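You operate a simulated robot arm through the tools that you are given. There is no shell and no other tool. Be economical: measure what you need, move in short steps, check, and stop when the job is done.

The job below is to be done with a simulated two-armed robot. You get a single attempt, and the scene is never put back.

Task
Fill the small yellow can with diesel to its mark, then recap it.
Fine: cap on the spill tray meanwhile; funnel in, spout right over, vent open; then vent shut, spout back, funnel on its stand; no spill; leave the petrol side and other small cans alone.

The check looks at the end state, three seconds after you hand in, the way a careful person would. Anything else that was tipped, shoved, dropped, spilled or broken makes it a failure. A push-on lid holds only when it is set on centred and level and pressed home; a screw cap is set on level and turned clockwise until tight.

Robot
Two 7-joint arms with two-finger parallel grippers on one trunk, on a base that drives. Base frame: it is fixed to the floor where the robot stands at the start and does not move with it; the origin is under the middle of the robot, x ahead of it, y to its left, z up. Units: cm, degrees, N and s.
The left shoulder is at the start at [6, 14.3, 92.6], the right one opposite. With the tool pointing down near the work surface each hand reaches from about 32 to 74 cm from the robot's upright axis, wherever it stands, measured 20 degrees to its own side. Places, roughly: floor of the spill tray [50, 30, 80]; diesel spout [70, -10, 110]; diesel vent knob [70, 0, 140]; diesel tap [70, 0, 110]; funnel stand [60, 30, 80]; petrol vent knob [70, 60, 140]; petrol spout [70, 60, 110]. Payload 1.57 kg a hand.
The TCP of each hand is the grasp point between the finger pads, 3 cm short of the fingertips. In the tool frame z runs along the fingers and y along their closing line. Largest opening 11 cm; finger width 2.4, thickness 1.2; the body of the gripper, 4.8 by 11.2 cm, starts 7.8 cm behind the TCP.
Orientation is told as [roll, pitch, yaw] about the base's x, y, z axes, in that order, counted from this pose: with the fingers straight down and closing along the base's y, the tool's x points along the base's -x, its y along +y and its z along -z.

Tools
- The arms move only by the tool jog_arm. It takes "left_series", "right_series" or both (then of equal length, played together; a hand with none holds still); each is one flat list of numbers, 6 for each row, row after row: the shift along the tool's x, y, z in cm, then the turn, a rotation vector about the tool's x, y, z in degrees. In form: [x, y, z, rx, ry, rz, x, y, z, rx, ry, rz, ...]. A call has 1 to 20 rows; each row is the pose to reach, as a shift and turn from the pose commanded when the call began, along the tool's axes at that moment. "left_gripper" and "right_gripper" are, for a hand that has rows, the opening in per cent of the stroke, from 0 (shut) to 100 (fully open), set as the call begins (left out, the last holds). A row lasts 0.2 s, in which the tool goes at most 5 cm and 8.6 degrees; a call with a longer step from one row to the next is refused whole, and so is a gripper value outside its range. A pose out of reach is approached as far as the arm can. The call stops where the force on the tool passes 60 N (or 10 N more than at its start, if that is more) or the arm is blocked; 0.2 s more then pass. The fingers move at their own pace (about 4.5 cm/s each) and stop on an object; they squeeze with about 32 N. The grip force told is the motor's: it shows also when the fingers shut on nothing. Time passes only in rows, and 0.2 s behind the last, so rows that repeat a pose let the fingers close. The reply holds the time, the measured pose of the TCP, the force on the tool along the base axes, the opening and the grip force, in the units named above and with some noise.
- Cameras (640 x 400 px; columns grow to the right, rows downward): "scene" is now at [4.68, 2.99, 154.7]; the picture's right is [0.17, -0.99, 0.00], its down [-0.66, -0.11, -0.75] and it looks along [0.74, 0.13, -0.67] (base axes); focal length 277 px, centre (320, 200). "left" rides on the left gripper at [7, -1.6, -14.1] in its tool frame; the picture's right is [0.23, 0.97, 0.00], its down [-0.86, 0.20, -0.48] and it looks along [-0.47, 0.11, 0.88] (tool axes); focal length 222 px, centre (320, 200). "right" rides on the right gripper at [7, 1.6, -14.1] in its tool frame; the picture's right is [-0.23, 0.97, 0.00], its down [-0.86, -0.20, -0.48] and it looks along [-0.47, -0.11, 0.88] (tool axes); focal length 222 px, centre (320, 200). There is no depth. A picture from a camera that has moved, and an enlarged one, comes with that camera's place and axes in the base frame and with its lens. The place of the scene camera against the robot may be out by one fixed shift of up to 1.8 cm in any direction.
- get_image(camera): a new picture of that camera. No time passes.
- raise_lower(by): slides the trunk up (or, below 0, down) by that many cm; the arms and the scene camera ride with it, the base frame stays. It gives what a move gives, with no picture.
- drive_base(legs): drives the robot by 1 to 6 legs, each [ahead, left, turn to the left] in cm, cm and degrees, along the robot's own axes; the way and the turn of a leg run together, so that a leg with both is an arc; at most 150 cm and 180 degrees a leg. The arms and the cameras ride along, it lands a little off, and it stops where it bumps. It gives what a move gives.
- aim_head(pan, tilt): turns the head with the scene camera to pan (to the left, within 86 degrees either way) and tilt (down, from -29 to 69), counted from straight ahead of the robot. It gives what a move gives.
- zoom(camera, box): a new picture of the part [left, top, right, bottom] of that camera's present view, enlarged. No time passes.
- close_job(): hands the job in; it is judged then, once.

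Work in short steps. Places have to be worked out from the pictures, the camera data and where the tool is seen: move nearer, look again, correct. Check each grasp and each placing, and mend what went wrong. You have 120 turns and 100 pictures in all, those below and enlarged ones among them. Open the grippers and draw the arms clear of the work before you hand the job in, unless the task says otherwise; then end with one line.

The tools are called after "Call:" as a command line: name --argument value ..., lists and objects as JSON in quotes. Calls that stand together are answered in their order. jog_arm: Moves the arms, as the interface text tells. Its arguments: {"type":"object","properties":{"left_series":{"type":"array"},"left_gripper":{"type":"number"},"right_series":{"type":"array"},"right_gripper":{"type":"number"}},"required":[]} The other tools are called the same way: raise_lower (by) slides the trunk up or down; drive_base (legs) drives the base; aim_head (pan, tilt) turns the head that bears the scene camera; get_image (camera) takes a picture; zoom (camera, box) takes an enlarged picture of a part of a camera's view; close_job () hands the job in.

At the start:

```text
time_s: 0.0
left_ee_pos: [52.08, 34.92, 100.04]
left_ee_rot: [0.0, -0.1, -0.1]
left_contact_force: [-1.7, 0.2, 0.2]
left_finger_gap: 10.98
left_gripper_force: 0.0
right_ee_pos: [60.97, -18.89, 100.0]
right_ee_rot: [0.1, 0.0, 0.0]
right_contact_force: [0.5, -0.6, -0.2]
right_finger_gap: 11.02
right_gripper_force: 0.2
trunk travel left (down, up): [-52.5, 6.5]
robot x, y, heading: [0.06, 0.31, 0.0]
head pan, tilt: [9.8, 41.7]
```

scene: 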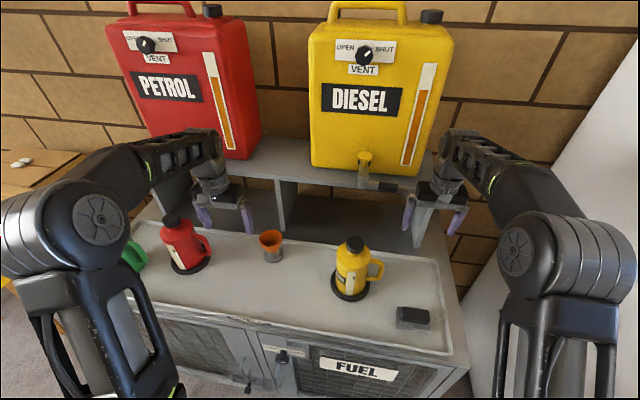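
right: 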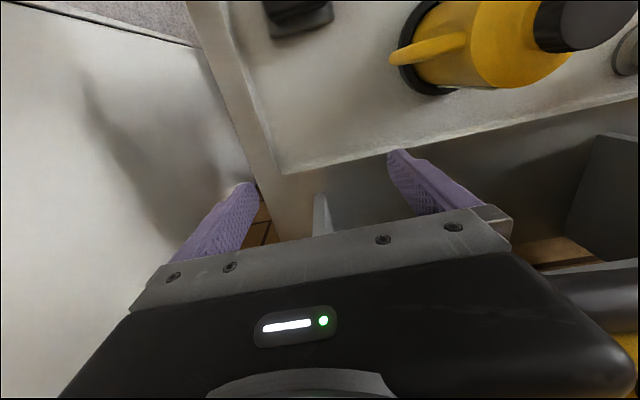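
left: 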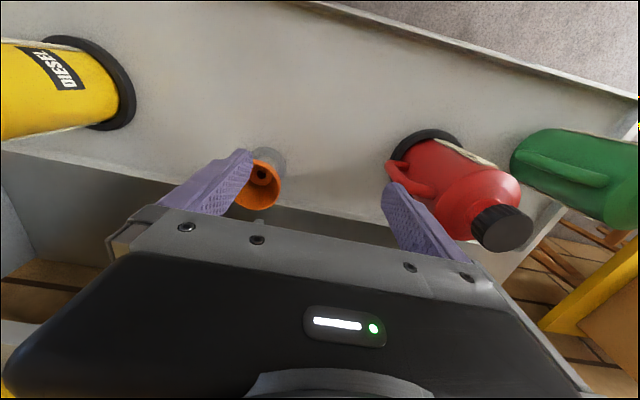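

I start by looking closer at the diesel tank, spout and vent, and at the yellow can and funnel.

Call:
zoom --camera "scene" --box '[300, 0, 480, 112]'

Call:
zoom --camera "scene" --box '[240, 130, 480, 280]'

Call:
zoom --camera "scene" --box '[300, 220, 460, 320]'

```text
3.56 times, centred on (390, 56) of scene
camera zoom: at [4.68, 2.99, 154.7], right [0.17, -0.99, 0.0], down [-0.66, -0.11, -0.75], along [0.74, 0.13, -0.67], focal length 985 px, centre (71, 712)
```

zoom: 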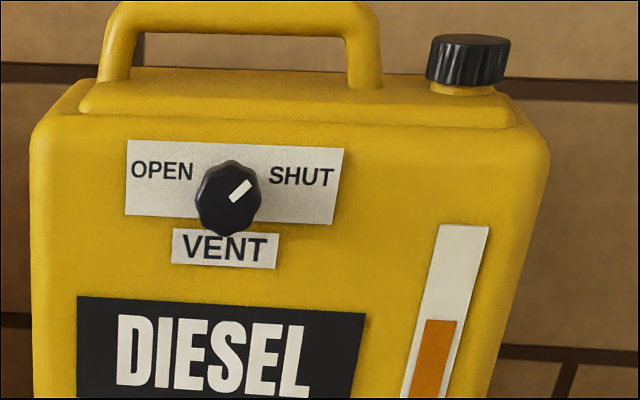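

```text
2.67 times, centred on (360, 205) of scene
camera zoom: at [4.68, 2.99, 154.7], right [0.17, -0.99, 0.0], down [-0.66, -0.11, -0.75], along [0.74, 0.13, -0.67], focal length 739 px, centre (213, 187)
```

zoom: 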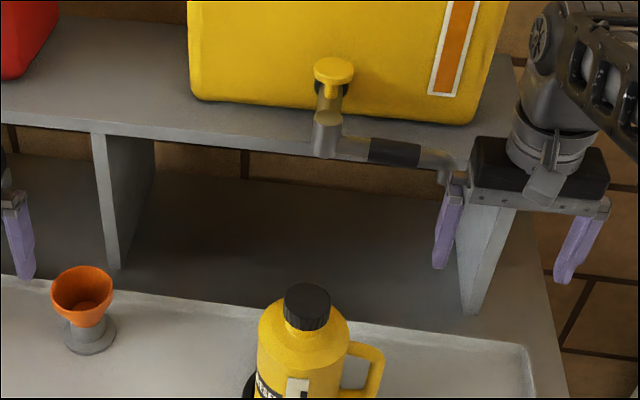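

```text
4.00 times, centred on (380, 270) of scene
camera zoom: at [4.68, 2.99, 154.7], right [0.17, -0.99, 0.0], down [-0.66, -0.11, -0.75], along [0.74, 0.13, -0.67], focal length 1108 px, centre (80, -80)
```

zoom: 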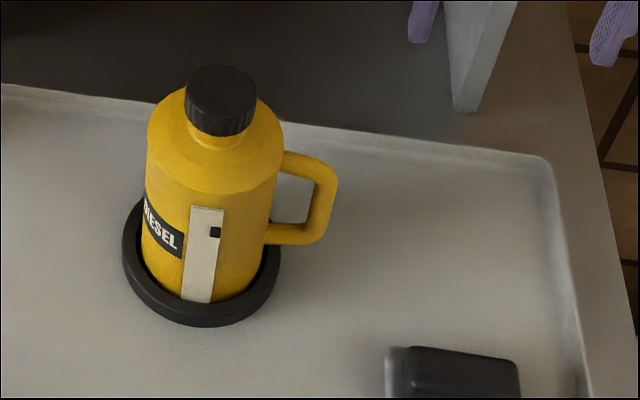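

The can stands near [50, 2] with its cap top around z≈99, and the spout end is near [63.6, -11]. I look closer at the tap, the funnel and the front label.

Call:
zoom --camera "scene" --box '[340, 145, 430, 201]'

Call:
zoom --camera "scene" --box '[240, 340, 320, 390]'

Call:
zoom --camera "scene" --box '[238, 214, 302, 274]'

```text
7.11 times, centred on (385, 173) of scene
camera zoom: at [4.68, 2.99, 154.7], right [0.17, -0.99, 0.0], down [-0.66, -0.11, -0.75], along [0.74, 0.13, -0.67], focal length 1970 px, centre (-142, 392)
```

zoom: 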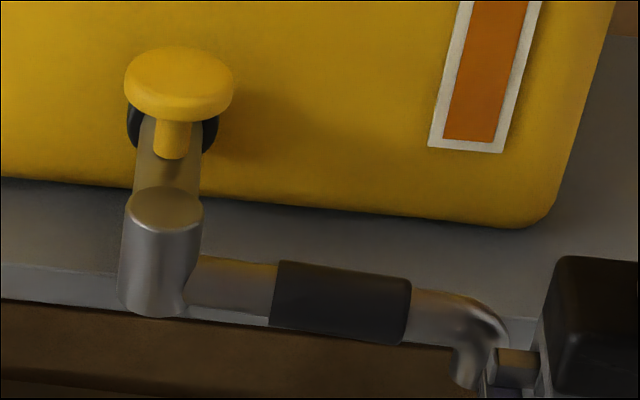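

```text
8.00 times, centred on (280, 365) of scene
camera zoom: at [4.68, 2.99, 154.7], right [0.17, -0.99, 0.0], down [-0.66, -0.11, -0.75], along [0.74, 0.13, -0.67], focal length 2216 px, centre (640, -1120)
```

zoom: 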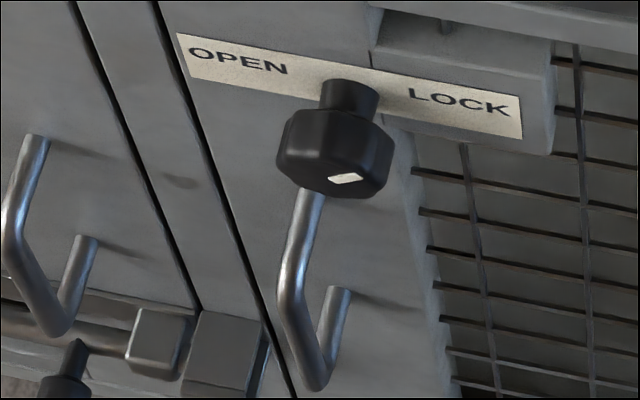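

```text
6.67 times, centred on (270, 244) of scene
camera zoom: at [4.68, 2.99, 154.7], right [0.17, -0.99, 0.0], down [-0.66, -0.11, -0.75], along [0.74, 0.13, -0.67], focal length 1847 px, centre (653, -93)
```

zoom: 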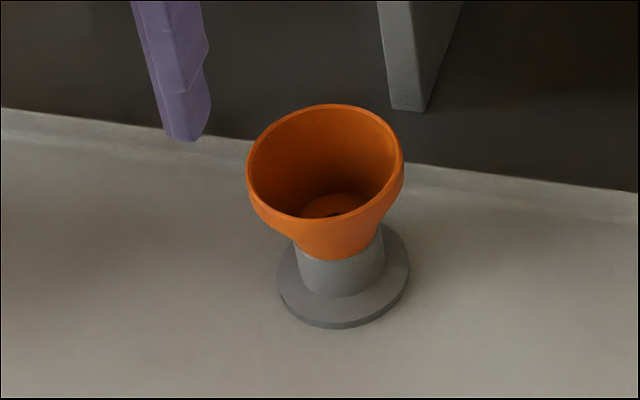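

The tap has a yellow mushroom knob and a swinging spout with a dark grip. I move the right hand back, up and over the can to view the cap from above.

Call:
jog_arm --right_series '[5, 0, 0, 0, 0, 0, 10, 0, -1, 0, 0, 0, 11, 0, -5, 0, 0, 0, 11, 0, -10, 0, 0, 0, 11, 4, -12, 0, 0, 0, 11, 8.5, -12, 0, 0, 0, 11, 13, -12, 0, 0, 0, 11, 17, -12, 0, 0, 0, 11, 20.9, -12, 0, 0, 0, 11, 20.9, -12, 0, 0, 0]'

Call:
get_image --camera "right"

Call:
get_image --camera "scene"

```text
refused: row 2 steps farther than a row can; nothing moved
```

```text
90 pictures are left
camera right: at [54.01, -17.22, 114.24], right [0.23, 0.97, 0.0], down [0.86, -0.2, 0.48], along [0.47, -0.11, -0.88], focal length 222 px, centre (320, 200)
```

right: 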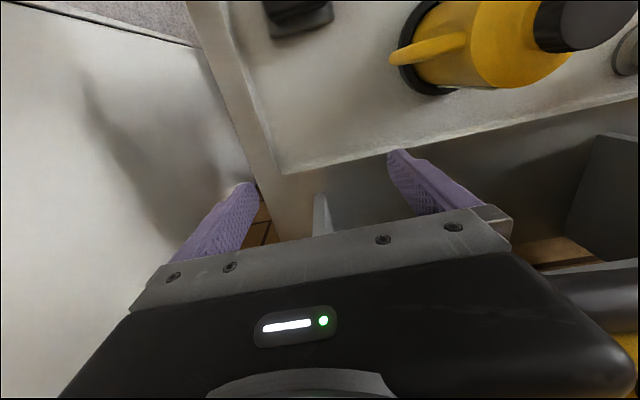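

```text
89 pictures are left
camera scene: at [4.68, 2.99, 154.7], right [0.17, -0.99, 0.0], down [-0.66, -0.11, -0.75], along [0.74, 0.13, -0.67], focal length 277 px, centre (320, 200)
```

scene: 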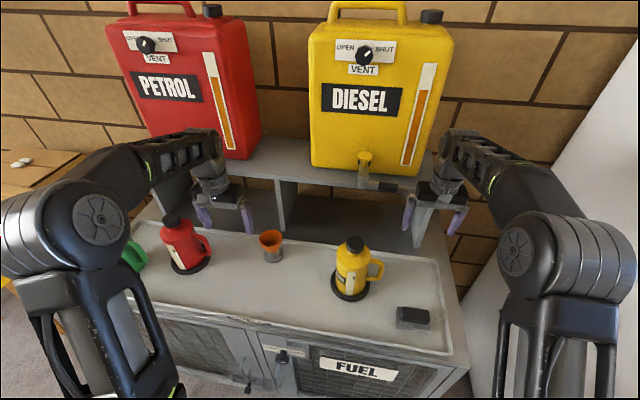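

A step was just over the limit; I replay the same path with smaller steps.

Call:
jog_arm --right_series '[4.5, 0, 0, 0, 0, 0, 9, 0, -1, 0, 0, 0, 11, 0, -5, 0, 0, 0, 11, 0, -9.5, 0, 0, 0, 11, 3, -12, 0, 0, 0, 11, 7, -12, 0, 0, 0, 11, 11, -12, 0, 0, 0, 11, 15, -12, 0, 0, 0, 11, 18.9, -12, 0, 0, 0, 11, 18.9, -12, 0, 0, 0]'

```text
time_s: 2.2
left_ee_pos: [52.03, 35.03, 100.06]
left_ee_rot: [0.0, 0.0, -0.1]
left_contact_force: [-0.6, 1.4, 0.8]
left_finger_gap: 11.01
left_gripper_force: 0.1
right_ee_pos: [46.43, -2.07, 112.46]
right_ee_rot: [0.5, -2.2, -0.1]
right_contact_force: [-0.2, -0.2, 1.1]
right_finger_gap: 11.02
right_gripper_force: 0.0
right hand out of reach, approached as far as the arm can: row 5, 6, 7, 8, 9, 10
trunk travel left (down, up): [-52.5, 6.5]
robot x, y, heading: [0.21, -0.2, -0.1]
head pan, tilt: [9.8, 41.7]
```

The commanded pose was partly out of reach at that height. I raise the trunk to gain reach, and check where the hands are.

Call:
raise_lower --by 6

Call:
get_image --camera "right"

Call:
get_image --camera "scene"

```text
time_s: 3.2
left_ee_pos: [52.18, 34.98, 105.96]
left_ee_rot: [0.0, 0.1, 0.0]
left_contact_force: [-0.8, 0.7, -0.3]
left_finger_gap: 11.01
left_gripper_force: 0.1
right_ee_pos: [46.63, -2.07, 118.38]
right_ee_rot: [0.4, -2.1, -0.2]
right_contact_force: [0.4, -0.9, -0.4]
right_finger_gap: 11.0
right_gripper_force: 0.0
trunk travel left (down, up): [-58.5, 0.5]
robot x, y, heading: [0.13, 0.01, -0.2]
head pan, tilt: [9.8, 41.7]
```

```text
88 pictures are left
camera right: at [39.11, -0.57, 132.28], right [0.23, 0.97, 0.02], down [0.84, -0.21, 0.51], along [0.5, -0.1, -0.86], focal length 222 px, centre (320, 200)
```

right: 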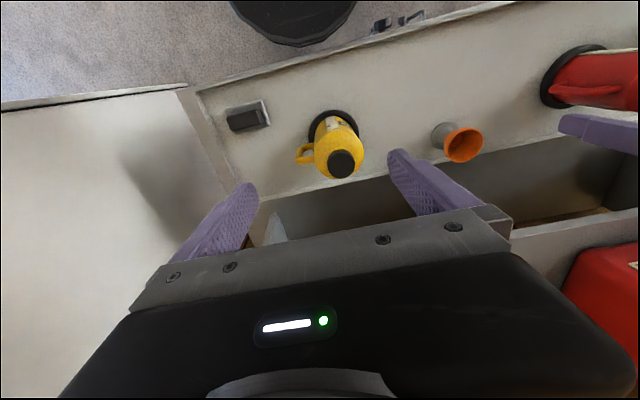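

```text
87 pictures are left
camera scene: at [4.72, 3.0, 160.7], right [0.17, -0.99, 0.0], down [-0.66, -0.11, -0.75], along [0.74, 0.13, -0.67], focal length 277 px, centre (320, 200)
```

scene: 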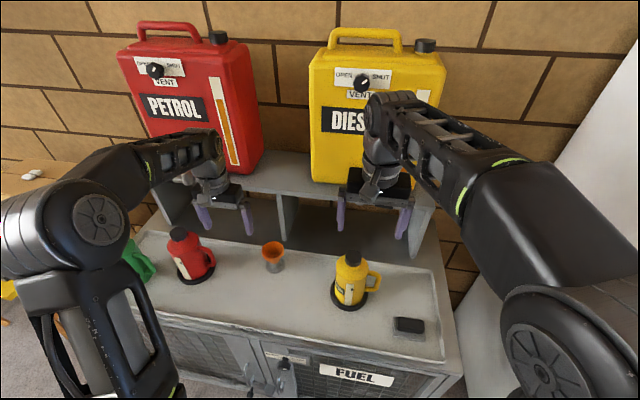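

From both views the cap lies at about [53.5, 0.6] with its top near z≈96.5. I lower the right hand to a point over it and check.

Call:
jog_arm --right_series '[-1, 0.5, 4, 0, 0, 0, -3, 1, 8, 0, 0, 0, -3, 1, 10, 0, 0, 0, -3, 1, 10, 0, 0, 0]'

Call:
get_image --camera "right"

```text
time_s: 4.2
left_ee_pos: [52.05, 34.97, 105.92]
left_ee_rot: [0.0, 0.0, 0.0]
left_contact_force: [0.2, 0.5, 0.0]
left_finger_gap: 11.01
left_gripper_force: 0.1
right_ee_pos: [49.96, -0.86, 108.45]
right_ee_rot: [0.5, -2.1, -0.2]
right_contact_force: [-0.5, -0.2, -0.1]
right_finger_gap: 11.0
right_gripper_force: 0.1
trunk travel left (down, up): [-58.5, 0.5]
robot x, y, heading: [-0.07, 0.24, -0.1]
head pan, tilt: [9.8, 41.7]
```

```text
86 pictures are left
camera right: at [42.44, 0.64, 122.35], right [0.23, 0.97, 0.02], down [0.84, -0.21, 0.51], along [0.5, -0.1, -0.86], focal length 222 px, centre (320, 200)
```

right: 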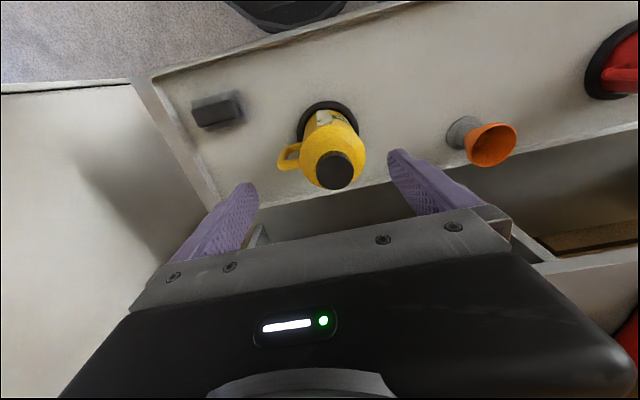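

Hand shifts follow well. I zoom in on the cap to judge its height and place.

Call:
zoom --camera "scene" --box '[322, 235, 392, 315]'

Call:
zoom --camera "right" --box '[270, 90, 390, 200]'

```text
5.00 times, centred on (357, 275) of scene
camera zoom: at [4.69, 3.0, 160.7], right [0.17, -0.99, 0.0], down [-0.66, -0.11, -0.75], along [0.74, 0.13, -0.67], focal length 1385 px, centre (135, -175)
```

zoom: 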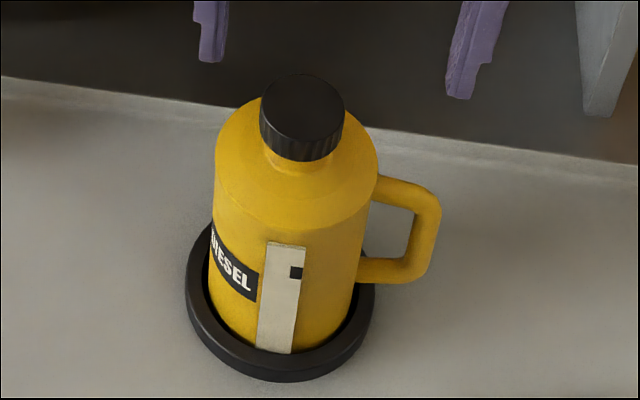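

```text
3.64 times, centred on (330, 145) of right
camera zoom: at [42.44, 0.64, 122.35], right [0.23, 0.97, 0.02], down [0.84, -0.21, 0.51], along [0.5, -0.1, -0.86], focal length 808 px, centre (284, 400)
```

zoom: 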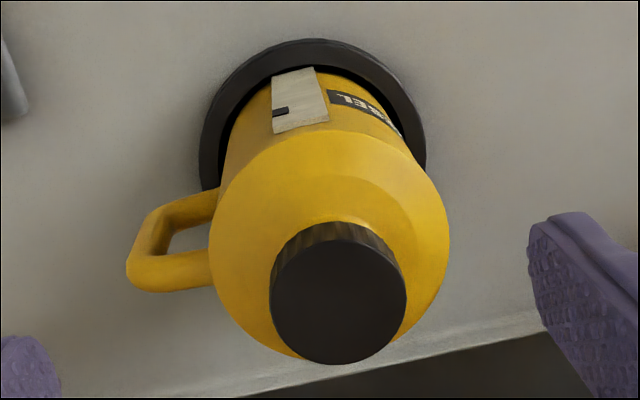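

The cap is about 4.6 cm wide and 1.8 cm high, centred near [53.95, 0.4]. I straighten the hand and go down to just straddle the cap top, then look.

Call:
jog_arm --right_series '[-2, 0.6, 3, 0, 1, 0, -3.6, 1.26, 6, 0, 2.1, 0, -3.6, 1.26, 9.08, 0, 2.1, 0, -3.6, 1.26, 9.08, 0, 2.1, 0]'

Call:
get_image --camera "right"

Call:
zoom --camera "scene" --box '[302, 215, 412, 315]'

```text
time_s: 5.2
left_ee_pos: [52.13, 35.04, 106.1]
left_ee_rot: [0.0, 0.0, 0.1]
left_contact_force: [0.3, -0.1, -0.1]
left_finger_gap: 11.0
left_gripper_force: 0.1
right_ee_pos: [53.62, 0.31, 99.45]
right_ee_rot: [0.5, 0.2, -0.2]
right_contact_force: [0.1, 0.3, 0.1]
right_finger_gap: 11.0
right_gripper_force: 0.1
trunk travel left (down, up): [-58.5, 0.5]
robot x, y, heading: [-0.41, 0.03, 0.1]
head pan, tilt: [9.8, 41.7]
```

```text
83 pictures are left
camera right: at [46.63, 1.84, 113.75], right [0.23, 0.97, 0.01], down [0.85, -0.21, 0.48], along [0.47, -0.1, -0.88], focal length 222 px, centre (320, 200)
```

right: 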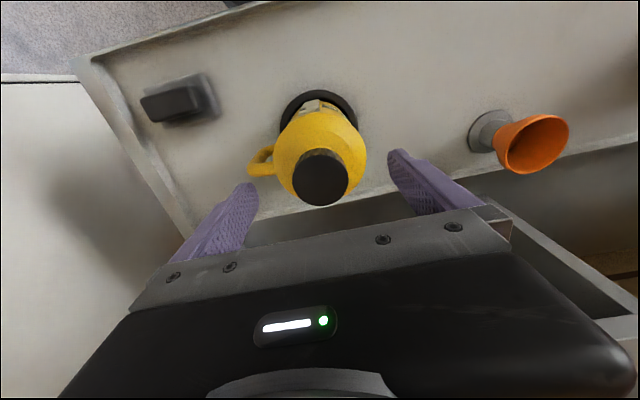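

```text
4.00 times, centred on (357, 265) of scene
camera zoom: at [4.65, 2.99, 160.7], right [0.17, -0.99, 0.0], down [-0.66, -0.11, -0.75], along [0.74, 0.13, -0.67], focal length 1108 px, centre (172, -60)
```

zoom: 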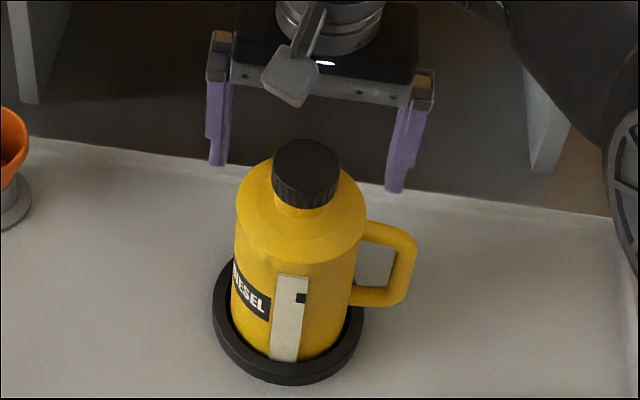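

Cap and fingers agree within millimetres. I pre-turn the hand clockwise by 80° for stroke and lower it onto the cap.

Call:
jog_arm --right_series '[-0.2, 0.1, 0, 0, 0, 8, -0.2, 0.1, 0, 0, 0, 16, -0.2, 0.1, 0, 0, 0, 24, -0.2, 0.1, 0, 0, 0, 32, -0.2, 0.1, 0, 0, 0, 40, -0.2, 0.1, 0, 0, 0, 48, -0.2, 0.1, 0, 0, 0, 56, -0.2, 0.1, 0, 0, 0, 64, -0.2, 0.1, 0, 0, 0, 72, -0.2, 0.1, 0, 0, 0, 80, -0.2, 0.1, 0.8, 0, 0, 80, -0.2, 0.1, 1.6, 0, 0, 80, -0.2, 0.1, 1.6, 0, 0, 80]'

Call:
zoom --camera "scene" --box '[302, 215, 412, 315]'

```text
time_s: 8.0
left_ee_pos: [52.26, 34.94, 105.96]
left_ee_rot: [0.0, 0.0, 0.0]
left_contact_force: [0.5, 0.0, -0.2]
left_finger_gap: 11.01
left_gripper_force: 0.0
right_ee_pos: [54.03, 0.32, 97.95]
right_ee_rot: [0.1, 0.5, -80.2]
right_contact_force: [-0.6, -0.4, -0.2]
right_finger_gap: 11.03
right_gripper_force: 0.1
trunk travel left (down, up): [-58.5, 0.5]
robot x, y, heading: [0.37, 0.35, 0.1]
head pan, tilt: [9.8, 41.7]
```

```text
4.00 times, centred on (357, 265) of scene
camera zoom: at [4.67, 2.99, 160.7], right [0.17, -0.99, 0.0], down [-0.66, -0.11, -0.75], along [0.74, 0.13, -0.67], focal length 1108 px, centre (172, -60)
```

zoom: 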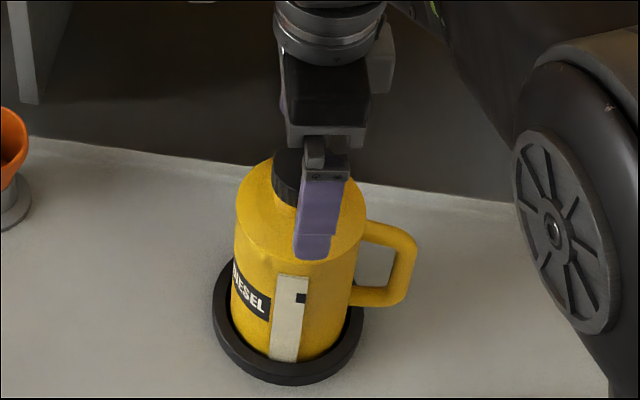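

I close on the cap.

Call:
jog_arm --right_series '[0, 0, 0, 0, 0, 0, 0, 0, 0, 0, 0, 0, 0, 0, 0, 0, 0, 0, 0, 0, 0, 0, 0, 0, 0, 0, 0, 0, 0, 0]' --right_gripper 0

Call:
zoom --camera "scene" --box '[302, 215, 412, 315]'

```text
time_s: 9.2
left_ee_pos: [51.99, 34.92, 105.88]
left_ee_rot: [0.0, 0.0, 0.0]
left_contact_force: [-1.2, 0.0, 0.4]
left_finger_gap: 11.0
left_gripper_force: 0.0
right_ee_pos: [54.06, 0.44, 97.95]
right_ee_rot: [0.1, 0.5, -80.2]
right_contact_force: [-0.9, 0.0, 0.8]
right_finger_gap: 4.54
right_gripper_force: 24.7
trunk travel left (down, up): [-58.5, 0.5]
robot x, y, heading: [0.33, -0.12, 0.1]
head pan, tilt: [9.8, 41.7]
```

```text
4.00 times, centred on (357, 265) of scene
camera zoom: at [4.67, 2.99, 160.7], right [0.17, -0.99, 0.0], down [-0.66, -0.11, -0.75], along [0.74, 0.13, -0.67], focal length 1108 px, centre (172, -60)
```

zoom: 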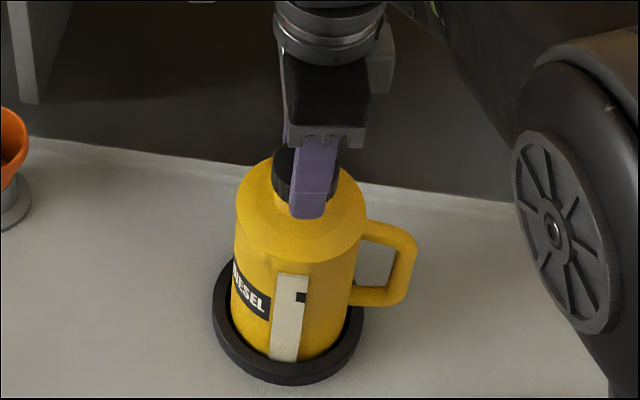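

Grip at 4.54 cm on the cap. I turn counter-clockwise 40° as a test and see whether the can turns along.

Call:
jog_arm --right_series '[0, 0, 0, 0, 0, -8, 0, 0, 0, 0, 0, -16, 0, 0, 0, 0, 0, -24, 0, 0, 0, 0, 0, -32, 0, 0, 0, 0, 0, -40, 0, 0, 0, 0, 0, -40]'

Call:
zoom --camera "scene" --box '[302, 215, 412, 315]'

```text
time_s: 10.6
left_ee_pos: [52.11, 34.95, 105.93]
left_ee_rot: [0.1, 0.1, 0.0]
left_contact_force: [-0.3, -0.3, -0.6]
left_finger_gap: 10.99
left_gripper_force: 0.1
right_ee_pos: [54.06, 0.43, 97.81]
right_ee_rot: [0.4, 0.3, -40.1]
right_contact_force: [-2.6, 0.3, 5.4]
right_finger_gap: 4.52
right_gripper_force: 32.0
trunk travel left (down, up): [-58.5, 0.5]
robot x, y, heading: [-0.09, -0.06, 0.0]
head pan, tilt: [9.8, 41.7]
```

```text
4.00 times, centred on (357, 265) of scene
camera zoom: at [4.6, 3.0, 160.71], right [0.17, -0.99, 0.0], down [-0.66, -0.11, -0.75], along [0.74, 0.13, -0.66], focal length 1108 px, centre (172, -60)
```

zoom: 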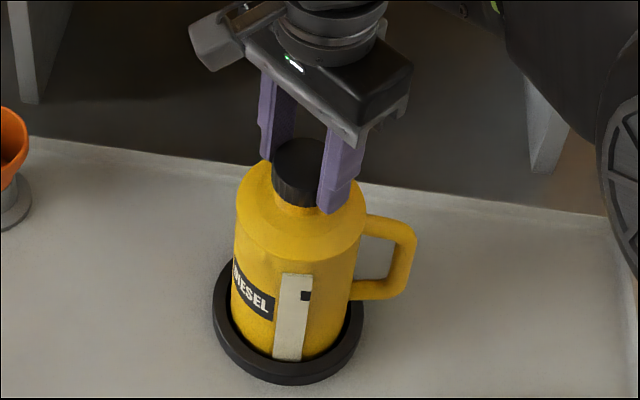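

The can turned only a few degrees at first, so the cap is loosening. I keep turning another 112° with a slight lift.

Call:
jog_arm --right_series '[0, 0, 0, 0, 0, -8, 0, 0, -0.02, 0, 0, -16, 0, 0, -0.04, 0, 0, -24, 0, 0, -0.06, 0, 0, -32, 0, 0, -0.08, 0, 0, -40, 0, 0, -0.1, 0, 0, -48, 0, 0, -0.12, 0, 0, -56, 0, 0, -0.14, 0, 0, -64, 0, 0, -0.16, 0, 0, -72, 0, 0, -0.18, 0, 0, -80, 0, 0, -0.2, 0, 0, -88, 0, 0, -0.22, 0, 0, -96, 0, 0, -0.24, 0, 0, -104, 0, 0, -0.26, 0, 0, -112, 0, 0, -0.26, 0, 0, -112]'

Call:
zoom --camera "scene" --box '[302, 215, 412, 315]'

```text
time_s: 13.8
left_ee_pos: [52.09, 35.05, 105.94]
left_ee_rot: [0.0, 0.0, -0.1]
left_contact_force: [-0.3, 0.0, -0.7]
left_finger_gap: 10.98
left_gripper_force: 0.0
right_ee_pos: [54.05, 0.28, 98.12]
right_ee_rot: [0.1, -0.6, 71.9]
right_contact_force: [0.2, -3.1, -1.4]
right_finger_gap: 4.54
right_gripper_force: 31.9
trunk travel left (down, up): [-58.5, 0.5]
robot x, y, heading: [-0.08, 0.27, -0.0]
head pan, tilt: [9.8, 41.7]
```

```text
4.00 times, centred on (357, 265) of scene
camera zoom: at [4.69, 2.97, 160.7], right [0.17, -0.99, 0.0], down [-0.66, -0.11, -0.75], along [0.74, 0.13, -0.67], focal length 1108 px, centre (172, -60)
```

zoom: 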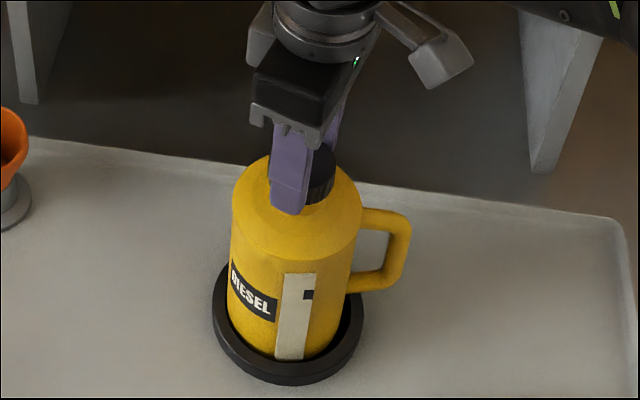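

I try a gentle lift to see whether the cap is free.

Call:
jog_arm --right_series '[0, 0, -0.3, 0, 0, 0, 0, 0, -0.6, 0, 0, 0, 0, 0, -0.6, 0, 0, 0]'

Call:
zoom --camera "scene" --box '[302, 215, 412, 315]'

```text
time_s: 14.6
left_ee_pos: [52.19, 35.05, 106.06]
left_ee_rot: [0.0, -0.1, -0.1]
left_contact_force: [-0.4, -0.7, -0.1]
left_finger_gap: 10.98
left_gripper_force: 0.1
right_ee_pos: [54.1, 0.46, 98.69]
right_ee_rot: [0.1, -0.4, 71.8]
right_contact_force: [0.1, 0.0, -2.9]
right_finger_gap: 4.51
right_gripper_force: 32.3
trunk travel left (down, up): [-58.5, 0.5]
robot x, y, heading: [0.2, 0.04, -0.2]
head pan, tilt: [9.8, 41.7]
```

```text
4.00 times, centred on (357, 265) of scene
camera zoom: at [4.7, 2.99, 160.7], right [0.17, -0.99, 0.0], down [-0.66, -0.11, -0.75], along [0.74, 0.13, -0.67], focal length 1108 px, centre (172, -60)
```

zoom: 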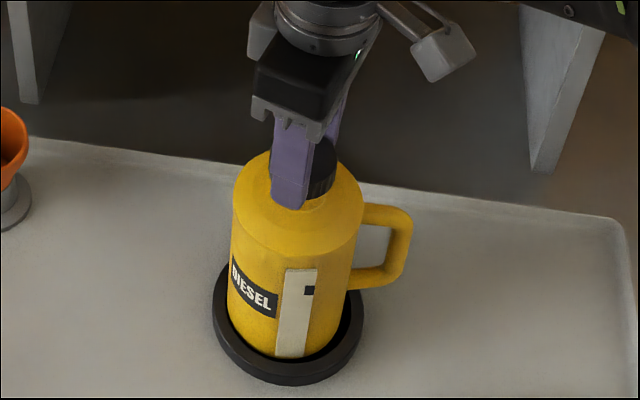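

The can came up with the cap, so more thread remains. I set it back, release, turn the hand back and regrip.

Call:
jog_arm --right_series '[0, 0, 0.3, 0, 0, 0, 0, 0, 0.65, 0, 0, 0, 0, 0, 0.65, 0, 0, 0]'

Call:
jog_arm --right_series '[0, 0, 0, 0, 0, 0, 0, 0, 0, 0, 0, 0, 0, 0, 0, 0, 0, 0, 0, 0, 0, 0, 0, 8, 0, 0, 0, 0, 0, 16, 0, 0, 0, 0, 0, 24, 0, 0, 0, 0, 0, 32, 0, 0, 0, 0, 0, 40, 0, 0, 0, 0, 0, 48, 0, 0, 0, 0, 0, 56, 0, 0, 0, 0, 0, 64, 0, 0, 0, 0, 0, 72, 0, 0, 0, 0, 0, 80, 0, 0, 0, 0, 0, 88, 0, 0, 0, 0, 0, 96, 0, 0, 0, 0, 0, 104, 0, 0, 0, 0, 0, 112, 0, 0, 0, 0, 0, 120, 0, 0, 0, 0, 0, 128, 0, 0, 0, 0, 0, 136]' --right_gripper 60

Call:
jog_arm --right_series '[0, 0, 0, 0, 0, 8, 0, 0, 0, 0, 0, 16, 0, 0, 0, 0, 0, 16]'

Call:
get_image --camera "right"

```text
time_s: 15.4
left_ee_pos: [52.09, 34.98, 105.99]
left_ee_rot: [0.1, -0.1, -0.1]
left_contact_force: [-0.7, -0.3, -0.3]
left_finger_gap: 11.0
left_gripper_force: 0.0
right_ee_pos: [54.1, 0.37, 98.05]
right_ee_rot: [0.1, -0.6, 71.7]
right_contact_force: [0.4, 0.0, 0.5]
right_finger_gap: 4.54
right_gripper_force: 32.5
trunk travel left (down, up): [-58.5, 0.5]
robot x, y, heading: [0.07, 0.44, -0.2]
head pan, tilt: [9.8, 41.7]
```

```text
time_s: 19.6
left_ee_pos: [52.13, 35.05, 106.01]
left_ee_rot: [0.0, 0.0, 0.0]
left_contact_force: [0.1, 0.2, 0.3]
left_finger_gap: 11.01
left_gripper_force: 0.1
right_ee_pos: [54.13, 0.3, 98.05]
right_ee_rot: [0.3, 0.5, -64.4]
right_contact_force: [-0.6, 0.0, -0.4]
right_finger_gap: 6.6
right_gripper_force: 0.0
trunk travel left (down, up): [-58.5, 0.5]
robot x, y, heading: [0.11, 0.22, -0.0]
head pan, tilt: [9.8, 41.7]
```

```text
time_s: 20.4
left_ee_pos: [52.08, 34.99, 106.08]
left_ee_rot: [0.0, 0.0, 0.1]
left_contact_force: [-0.5, 0.2, 0.0]
left_finger_gap: 11.0
left_gripper_force: 0.1
right_ee_pos: [54.05, 0.39, 98.12]
right_ee_rot: [0.1, 0.4, -80.3]
right_contact_force: [-0.1, 0.0, 0.2]
right_finger_gap: 6.61
right_gripper_force: 0.0
trunk travel left (down, up): [-58.5, 0.5]
robot x, y, heading: [0.05, 0.18, 0.1]
head pan, tilt: [9.8, 41.7]
```

```text
76 pictures are left
camera right: at [54.49, 7.4, 112.44], right [1.0, -0.06, 0.0], down [-0.05, -0.88, 0.47], along [-0.03, -0.47, -0.88], focal length 222 px, centre (320, 200)
```

right: 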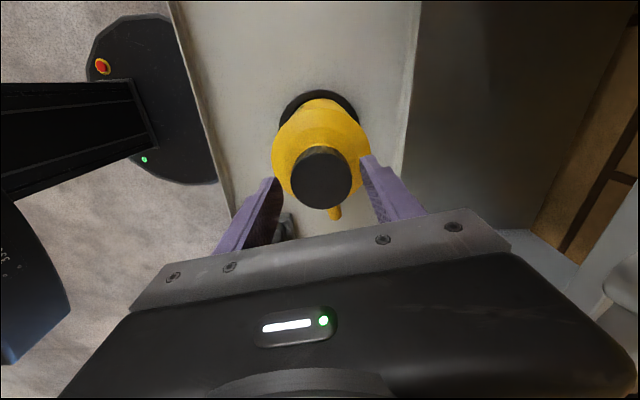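

The cap sits between the fingers. I grip again and turn 152° counter-clockwise.

Call:
jog_arm --right_series '[0, 0, 0, 0, 0, 0, 0, 0, 0, 0, 0, 0, 0, 0, 0, 0, 0, 0, 0, 0, 0, 0, 0, 0]' --right_gripper 0

Call:
jog_arm --right_series '[0, 0, 0, 0, 0, -8, 0, 0, -0.02, 0, 0, -16, 0, 0, -0.04, 0, 0, -24, 0, 0, -0.06, 0, 0, -32, 0, 0, -0.08, 0, 0, -40, 0, 0, -0.1, 0, 0, -48, 0, 0, -0.12, 0, 0, -56, 0, 0, -0.14, 0, 0, -64, 0, 0, -0.16, 0, 0, -72, 0, 0, -0.18, 0, 0, -80, 0, 0, -0.2, 0, 0, -88, 0, 0, -0.22, 0, 0, -96, 0, 0, -0.24, 0, 0, -104, 0, 0, -0.26, 0, 0, -112, 0, 0, -0.28, 0, 0, -120, 0, 0, -0.3, 0, 0, -128, 0, 0, -0.32, 0, 0, -136, 0, 0, -0.34, 0, 0, -144, 0, 0, -0.36, 0, 0, -152, 0, 0, -0.36, 0, 0, -152]'

Call:
jog_arm --right_series '[0, 0, -0.3, 0, 0, 0, 0, 0, -0.6, 0, 0, 0, 0, 0, -0.6, 0, 0, 0]'

Call:
zoom --camera "scene" --box '[302, 215, 412, 315]'

```text
time_s: 21.4
left_ee_pos: [52.31, 35.01, 105.97]
left_ee_rot: [0.1, 0.0, 0.0]
left_contact_force: [0.3, -0.3, 0.2]
left_finger_gap: 11.0
left_gripper_force: 0.1
right_ee_pos: [54.02, 0.29, 98.02]
right_ee_rot: [0.2, 0.4, -80.2]
right_contact_force: [1.1, 1.0, 0.3]
right_finger_gap: 4.53
right_gripper_force: 31.9
trunk travel left (down, up): [-58.5, 0.5]
robot x, y, heading: [0.03, 0.24, -0.1]
head pan, tilt: [9.8, 41.7]
```

```text
time_s: 25.6
left_ee_pos: [52.16, 35.03, 105.98]
left_ee_rot: [0.0, 0.0, 0.0]
left_contact_force: [-0.7, 0.1, 0.4]
left_finger_gap: 10.99
left_gripper_force: 0.1
right_ee_pos: [54.14, 0.47, 98.42]
right_ee_rot: [0.0, -0.5, 71.9]
right_contact_force: [0.0, 0.0, -2.2]
right_finger_gap: 4.54
right_gripper_force: 32.3
trunk travel left (down, up): [-58.5, 0.5]
robot x, y, heading: [-0.18, 0.12, 0.0]
head pan, tilt: [9.8, 41.7]
```

```text
time_s: 26.4
left_ee_pos: [52.14, 35.01, 106.01]
left_ee_rot: [0.0, 0.0, 0.0]
left_contact_force: [0.4, -0.3, 0.2]
left_finger_gap: 10.99
left_gripper_force: 0.0
right_ee_pos: [54.19, 0.42, 99.14]
right_ee_rot: [0.2, -0.5, 71.8]
right_contact_force: [0.4, -0.6, 0.4]
right_finger_gap: 4.49
right_gripper_force: 31.8
trunk travel left (down, up): [-58.5, 0.5]
robot x, y, heading: [-0.14, -0.18, -0.1]
head pan, tilt: [9.8, 41.7]
```

```text
4.00 times, centred on (357, 265) of scene
camera zoom: at [4.69, 2.98, 160.71], right [0.17, -0.99, 0.0], down [-0.66, -0.11, -0.75], along [0.74, 0.13, -0.67], focal length 1108 px, centre (172, -60)
```

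zoom: 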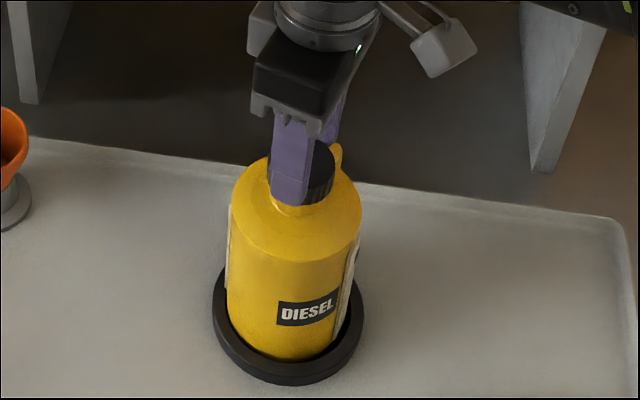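

The force is now near zero, so the cap looks free (the can swivelled with it meanwhile, still upright in its ring). I lift the cap clear and check.

Call:
jog_arm --right_series '[0, 0, -1, 0, 0, 0, 0, 0, -3, 0, 0, 0, 0, 0, -6, 0, 0, 0, 0, 0, -9, 0, 0, 0, 0, 0, -9, 0, 0, 0]'

Call:
get_image --camera "scene"

Call:
get_image --camera "right"

```text
time_s: 27.6
left_ee_pos: [52.14, 35.07, 105.87]
left_ee_rot: [0.0, -0.1, -0.1]
left_contact_force: [0.2, 0.0, -1.4]
left_finger_gap: 11.0
left_gripper_force: 0.0
right_ee_pos: [54.1, 0.43, 107.86]
right_ee_rot: [0.2, -0.5, 71.8]
right_contact_force: [-0.1, 0.2, -1.8]
right_finger_gap: 4.52
right_gripper_force: 32.0
trunk travel left (down, up): [-58.5, 0.5]
robot x, y, heading: [0.1, -0.47, 0.1]
head pan, tilt: [9.8, 41.7]
```

```text
74 pictures are left
camera scene: at [4.72, 2.99, 160.7], right [0.17, -0.99, 0.0], down [-0.66, -0.11, -0.75], along [0.74, 0.13, -0.67], focal length 277 px, centre (320, 200)
```

scene: 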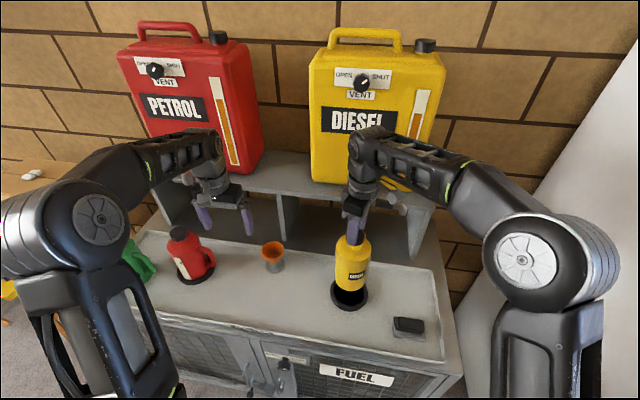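

```text
73 pictures are left
camera right: at [50.43, -5.89, 122.28], right [-0.85, 0.52, 0.01], down [0.46, 0.75, 0.48], along [0.25, 0.42, -0.87], focal length 222 px, centre (320, 200)
```

right: 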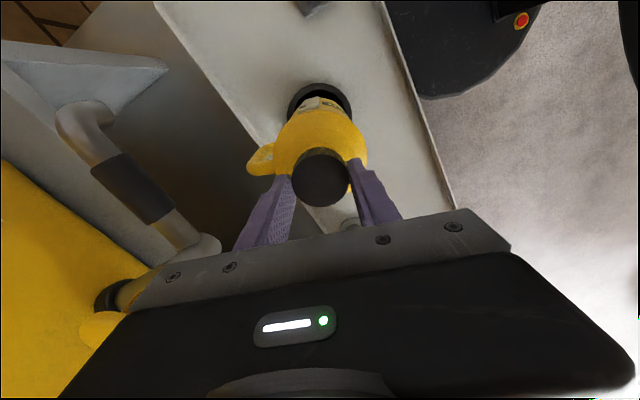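

The whole can was lifted with the cap — the lift during the turn had raised it off its seat. I turn it back clockwise 80° in the air and set it straight back down into its ring.

Call:
jog_arm --right_series '[0, 0, 0, 0, 0, 8, 0, 0, 0, 0, 0, 16, 0, 0, 0, 0, 0, 24, 0, 0, 0, 0, 0, 32, 0, 0, 0, 0, 0, 40, 0, 0, 0, 0, 0, 48, 0, 0, 0, 0, 0, 56, 0, 0, 0, 0, 0, 64, 0, 0, 0, 0, 0, 72, 0, 0, 0, 0, 0, 80, 0, 0, 0, 0, 0, 80]'

Call:
zoom --camera "scene" --box '[302, 195, 422, 315]'

Call:
get_image --camera "right"

```text
time_s: 30.0
left_ee_pos: [52.21, 34.99, 106.06]
left_ee_rot: [0.0, 0.0, 0.0]
left_contact_force: [0.4, 0.0, 0.2]
left_finger_gap: 11.0
left_gripper_force: 0.1
right_ee_pos: [54.09, 0.28, 107.98]
right_ee_rot: [0.4, 0.1, -8.2]
right_contact_force: [-0.1, 1.4, -2.4]
right_finger_gap: 4.52
right_gripper_force: 32.6
trunk travel left (down, up): [-58.5, 0.5]
robot x, y, heading: [0.16, 0.16, 0.4]
head pan, tilt: [9.8, 41.7]
```

```text
3.33 times, centred on (362, 255) of scene
camera zoom: at [4.71, 2.99, 160.7], right [0.17, -0.99, 0.0], down [-0.66, -0.11, -0.75], along [0.74, 0.13, -0.67], focal length 923 px, centre (180, 17)
```

zoom: 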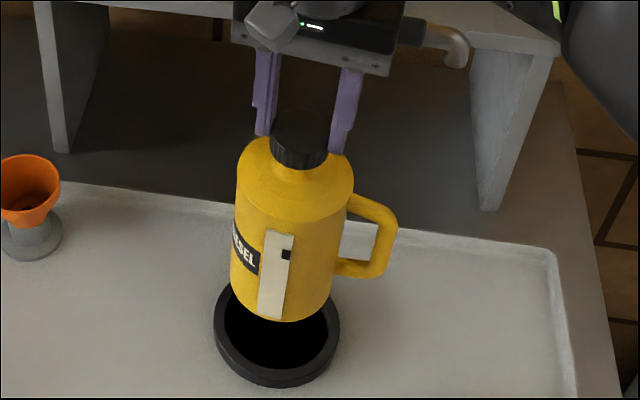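

```text
71 pictures are left
camera right: at [47.4, 2.8, 122.34], right [0.37, 0.93, 0.01], down [0.82, -0.33, 0.48], along [0.45, -0.17, -0.88], focal length 222 px, centre (320, 200)
```

right: 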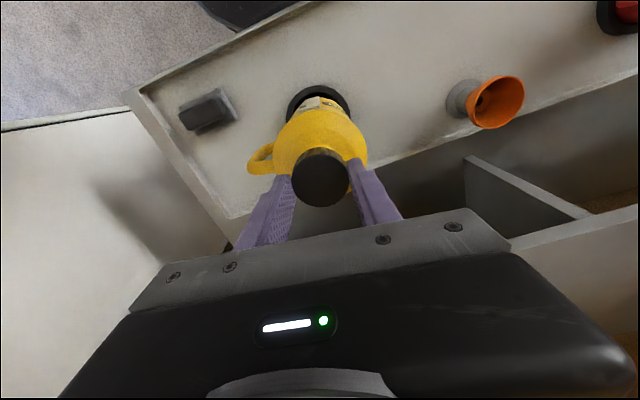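

The can's orientation is restored and it hangs over its ring. I lower it back in.

Call:
jog_arm --right_series '[0, 0, 3, 0, 0, 0, 0, 0, 6, 0, 0, 0, 0, 0, 8, 0, 0, 0, 0, 0, 9, 0, 0, 0, 0, 0, 9.9, 0, 0, 0, 0, 0, 9.9, 0, 0, 0]'

Call:
zoom --camera "scene" --box '[302, 195, 422, 315]'

```text
time_s: 31.4
left_ee_pos: [51.95, 35.08, 106.21]
left_ee_rot: [0.0, -0.1, 0.0]
left_contact_force: [-0.3, 0.9, 0.0]
left_finger_gap: 11.03
left_gripper_force: 0.0
right_ee_pos: [53.9, 0.56, 98.23]
right_ee_rot: [0.7, -0.3, -8.2]
right_contact_force: [2.1, 2.2, 30.5]
right_finger_gap: 4.53
right_gripper_force: 31.8
trunk travel left (down, up): [-58.5, 0.5]
robot x, y, heading: [-0.3, 0.16, 0.2]
head pan, tilt: [9.8, 41.7]
```

```text
3.33 times, centred on (362, 255) of scene
camera zoom: at [4.36, 3.01, 160.74], right [0.17, -0.99, 0.0], down [-0.65, -0.11, -0.75], along [0.74, 0.13, -0.66], focal length 923 px, centre (180, 17)
```

zoom: 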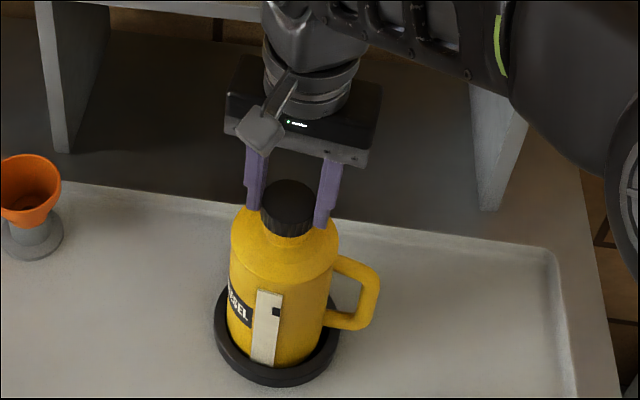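

It is seated, pressed down with 30 N. That pressure keeps the can from turning; I unscrew 80° without lifting.

Call:
jog_arm --right_series '[0, 0, -0.1, 0, 0, -8, 0, 0, -0.1, 0, 0, -16, 0, 0, -0.1, 0, 0, -24, 0, 0, -0.1, 0, 0, -32, 0, 0, -0.1, 0, 0, -40, 0, 0, -0.1, 0, 0, -48, 0, 0, -0.1, 0, 0, -56, 0, 0, -0.1, 0, 0, -64, 0, 0, -0.1, 0, 0, -72, 0, 0, -0.1, 0, 0, -80, 0, 0, -0.1, 0, 0, -80]'

Call:
zoom --camera "scene" --box '[302, 195, 422, 315]'

```text
time_s: 33.8
left_ee_pos: [52.29, 34.96, 106.01]
left_ee_rot: [0.0, -0.1, 0.0]
left_contact_force: [0.3, 0.7, 0.0]
left_finger_gap: 11.0
left_gripper_force: 0.1
right_ee_pos: [53.97, 0.31, 98.2]
right_ee_rot: [0.2, -0.5, 71.9]
right_contact_force: [-0.8, -0.5, -0.6]
right_finger_gap: 4.52
right_gripper_force: 32.2
trunk travel left (down, up): [-58.5, 0.5]
robot x, y, heading: [0.24, 0.0, 0.2]
head pan, tilt: [9.8, 41.7]
```

```text
3.33 times, centred on (362, 255) of scene
camera zoom: at [4.68, 2.99, 160.7], right [0.17, -0.99, 0.0], down [-0.66, -0.11, -0.75], along [0.74, 0.13, -0.67], focal length 923 px, centre (180, 17)
```

zoom: 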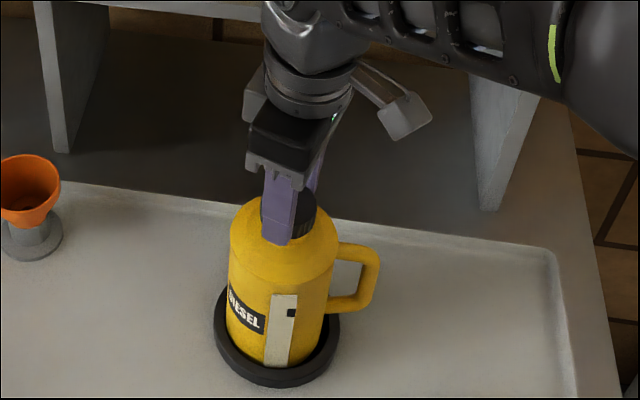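

Can moved only ~12°. Another gentle lift test of 0.6 cm.

Call:
jog_arm --right_series '[0, 0, -0.3, 0, 0, 0, 0, 0, -0.7, 0, 0, 0, 0, 0, -0.7, 0, 0, 0, 0, 0, -0.7, 0, 0, 0]'

Call:
zoom --camera "scene" --box '[302, 195, 422, 315]'

```text
time_s: 34.8
left_ee_pos: [52.12, 35.06, 106.15]
left_ee_rot: [0.0, 0.1, -0.1]
left_contact_force: [0.3, -0.7, 0.5]
left_finger_gap: 11.0
left_gripper_force: 0.0
right_ee_pos: [54.08, 0.23, 98.89]
right_ee_rot: [0.2, -0.5, 71.8]
right_contact_force: [-0.4, -0.3, 0.6]
right_finger_gap: 4.53
right_gripper_force: 32.3
trunk travel left (down, up): [-58.5, 0.5]
robot x, y, heading: [-0.18, 0.08, -0.2]
head pan, tilt: [9.8, 41.7]
```

```text
3.33 times, centred on (362, 255) of scene
camera zoom: at [4.68, 3.0, 160.7], right [0.17, -0.99, 0.0], down [-0.66, -0.11, -0.75], along [0.74, 0.13, -0.67], focal length 923 px, centre (180, 17)
```

zoom: 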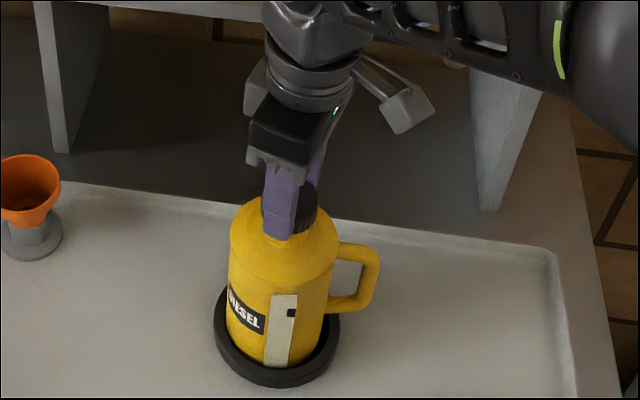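

The can stayed put while the hand rose: the cap is free. I lift it 9 cm and verify.

Call:
jog_arm --right_series '[0, 0, -2, 0, 0, 0, 0, 0, -5, 0, 0, 0, 0, 0, -8, 0, 0, 0, 0, 0, -8, 0, 0, 0]'

Call:
get_image --camera "right"

Call:
zoom --camera "scene" --box '[302, 195, 422, 315]'

```text
time_s: 35.8
left_ee_pos: [52.13, 35.01, 105.99]
left_ee_rot: [-0.1, 0.0, 0.0]
left_contact_force: [-0.5, -0.2, 0.2]
left_finger_gap: 10.99
left_gripper_force: 0.1
right_ee_pos: [54.08, 0.22, 106.86]
right_ee_rot: [0.2, -0.6, 71.8]
right_contact_force: [0.5, -0.8, -0.6]
right_finger_gap: 4.53
right_gripper_force: 32.1
trunk travel left (down, up): [-58.5, 0.5]
robot x, y, heading: [-0.11, 0.04, -0.2]
head pan, tilt: [9.8, 41.7]
```

```text
67 pictures are left
camera right: at [50.28, -5.95, 121.14], right [-0.85, 0.52, 0.0], down [0.46, 0.75, 0.49], along [0.25, 0.42, -0.87], focal length 222 px, centre (320, 200)
```

right: 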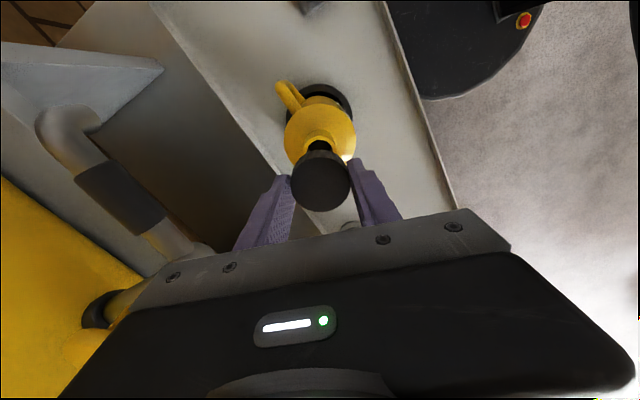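

```text
3.33 times, centred on (362, 255) of scene
camera zoom: at [4.71, 2.99, 160.7], right [0.17, -0.99, 0.0], down [-0.66, -0.11, -0.75], along [0.74, 0.13, -0.67], focal length 923 px, centre (180, 17)
```

zoom: 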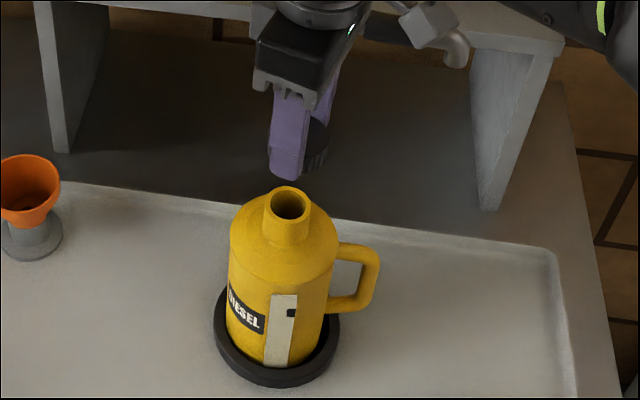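

The cap is off and the neck is open. I carry the cap to a free spot of the tray at about [43, -7], turning the hand square.

Call:
jog_arm --right_series '[1.2, 1, 0, 0, 0, 8, 2.4, 2, 0, 0, 0, 16, 3.6, 3, 0, 0, 0, 24, 4.8, 4, 0, 0, 0, 32, 6, 5, 0, 0, 0, 40, 7.2, 6, 0, 0, 0, 48, 8.5, 6.8, 0, 0, 0, 56, 9.7, 7.6, 0, 0, 0, 64, 10.3, 8.3, 0, 0, 0, 72, 10.3, 8.3, 0, 0, 0, 72]'

Call:
get_image --camera "right"

Call:
get_image --camera "scene"

```text
time_s: 38.0
left_ee_pos: [52.24, 35.12, 106.0]
left_ee_rot: [0.0, 0.0, 0.0]
left_contact_force: [0.6, -0.6, -0.4]
left_finger_gap: 11.01
left_gripper_force: 0.0
right_ee_pos: [43.14, -6.87, 106.97]
right_ee_rot: [0.5, 0.0, -0.3]
right_contact_force: [0.3, 0.1, -0.5]
right_finger_gap: 4.55
right_gripper_force: 31.8
trunk travel left (down, up): [-58.5, 0.5]
robot x, y, heading: [-0.02, -0.07, 0.0]
head pan, tilt: [9.8, 41.7]
```

```text
65 pictures are left
camera right: at [36.1, -5.28, 121.2], right [0.23, 0.97, 0.01], down [0.85, -0.21, 0.48], along [0.47, -0.1, -0.88], focal length 222 px, centre (320, 200)
```

right: 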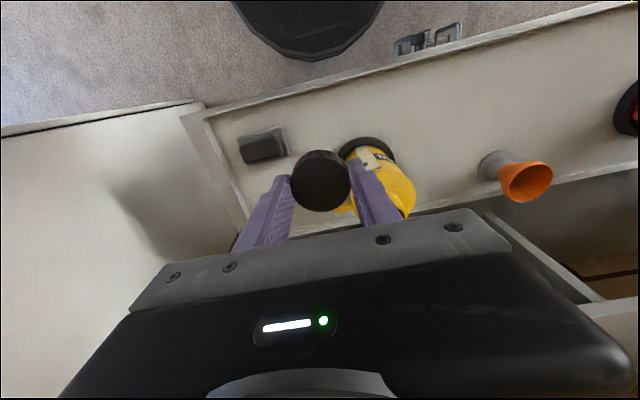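

```text
64 pictures are left
camera scene: at [4.69, 2.99, 160.7], right [0.17, -0.99, 0.0], down [-0.66, -0.11, -0.75], along [0.74, 0.13, -0.67], focal length 277 px, centre (320, 200)
```

scene: 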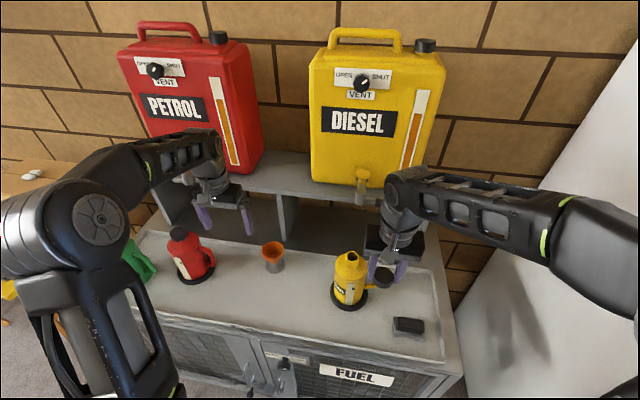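

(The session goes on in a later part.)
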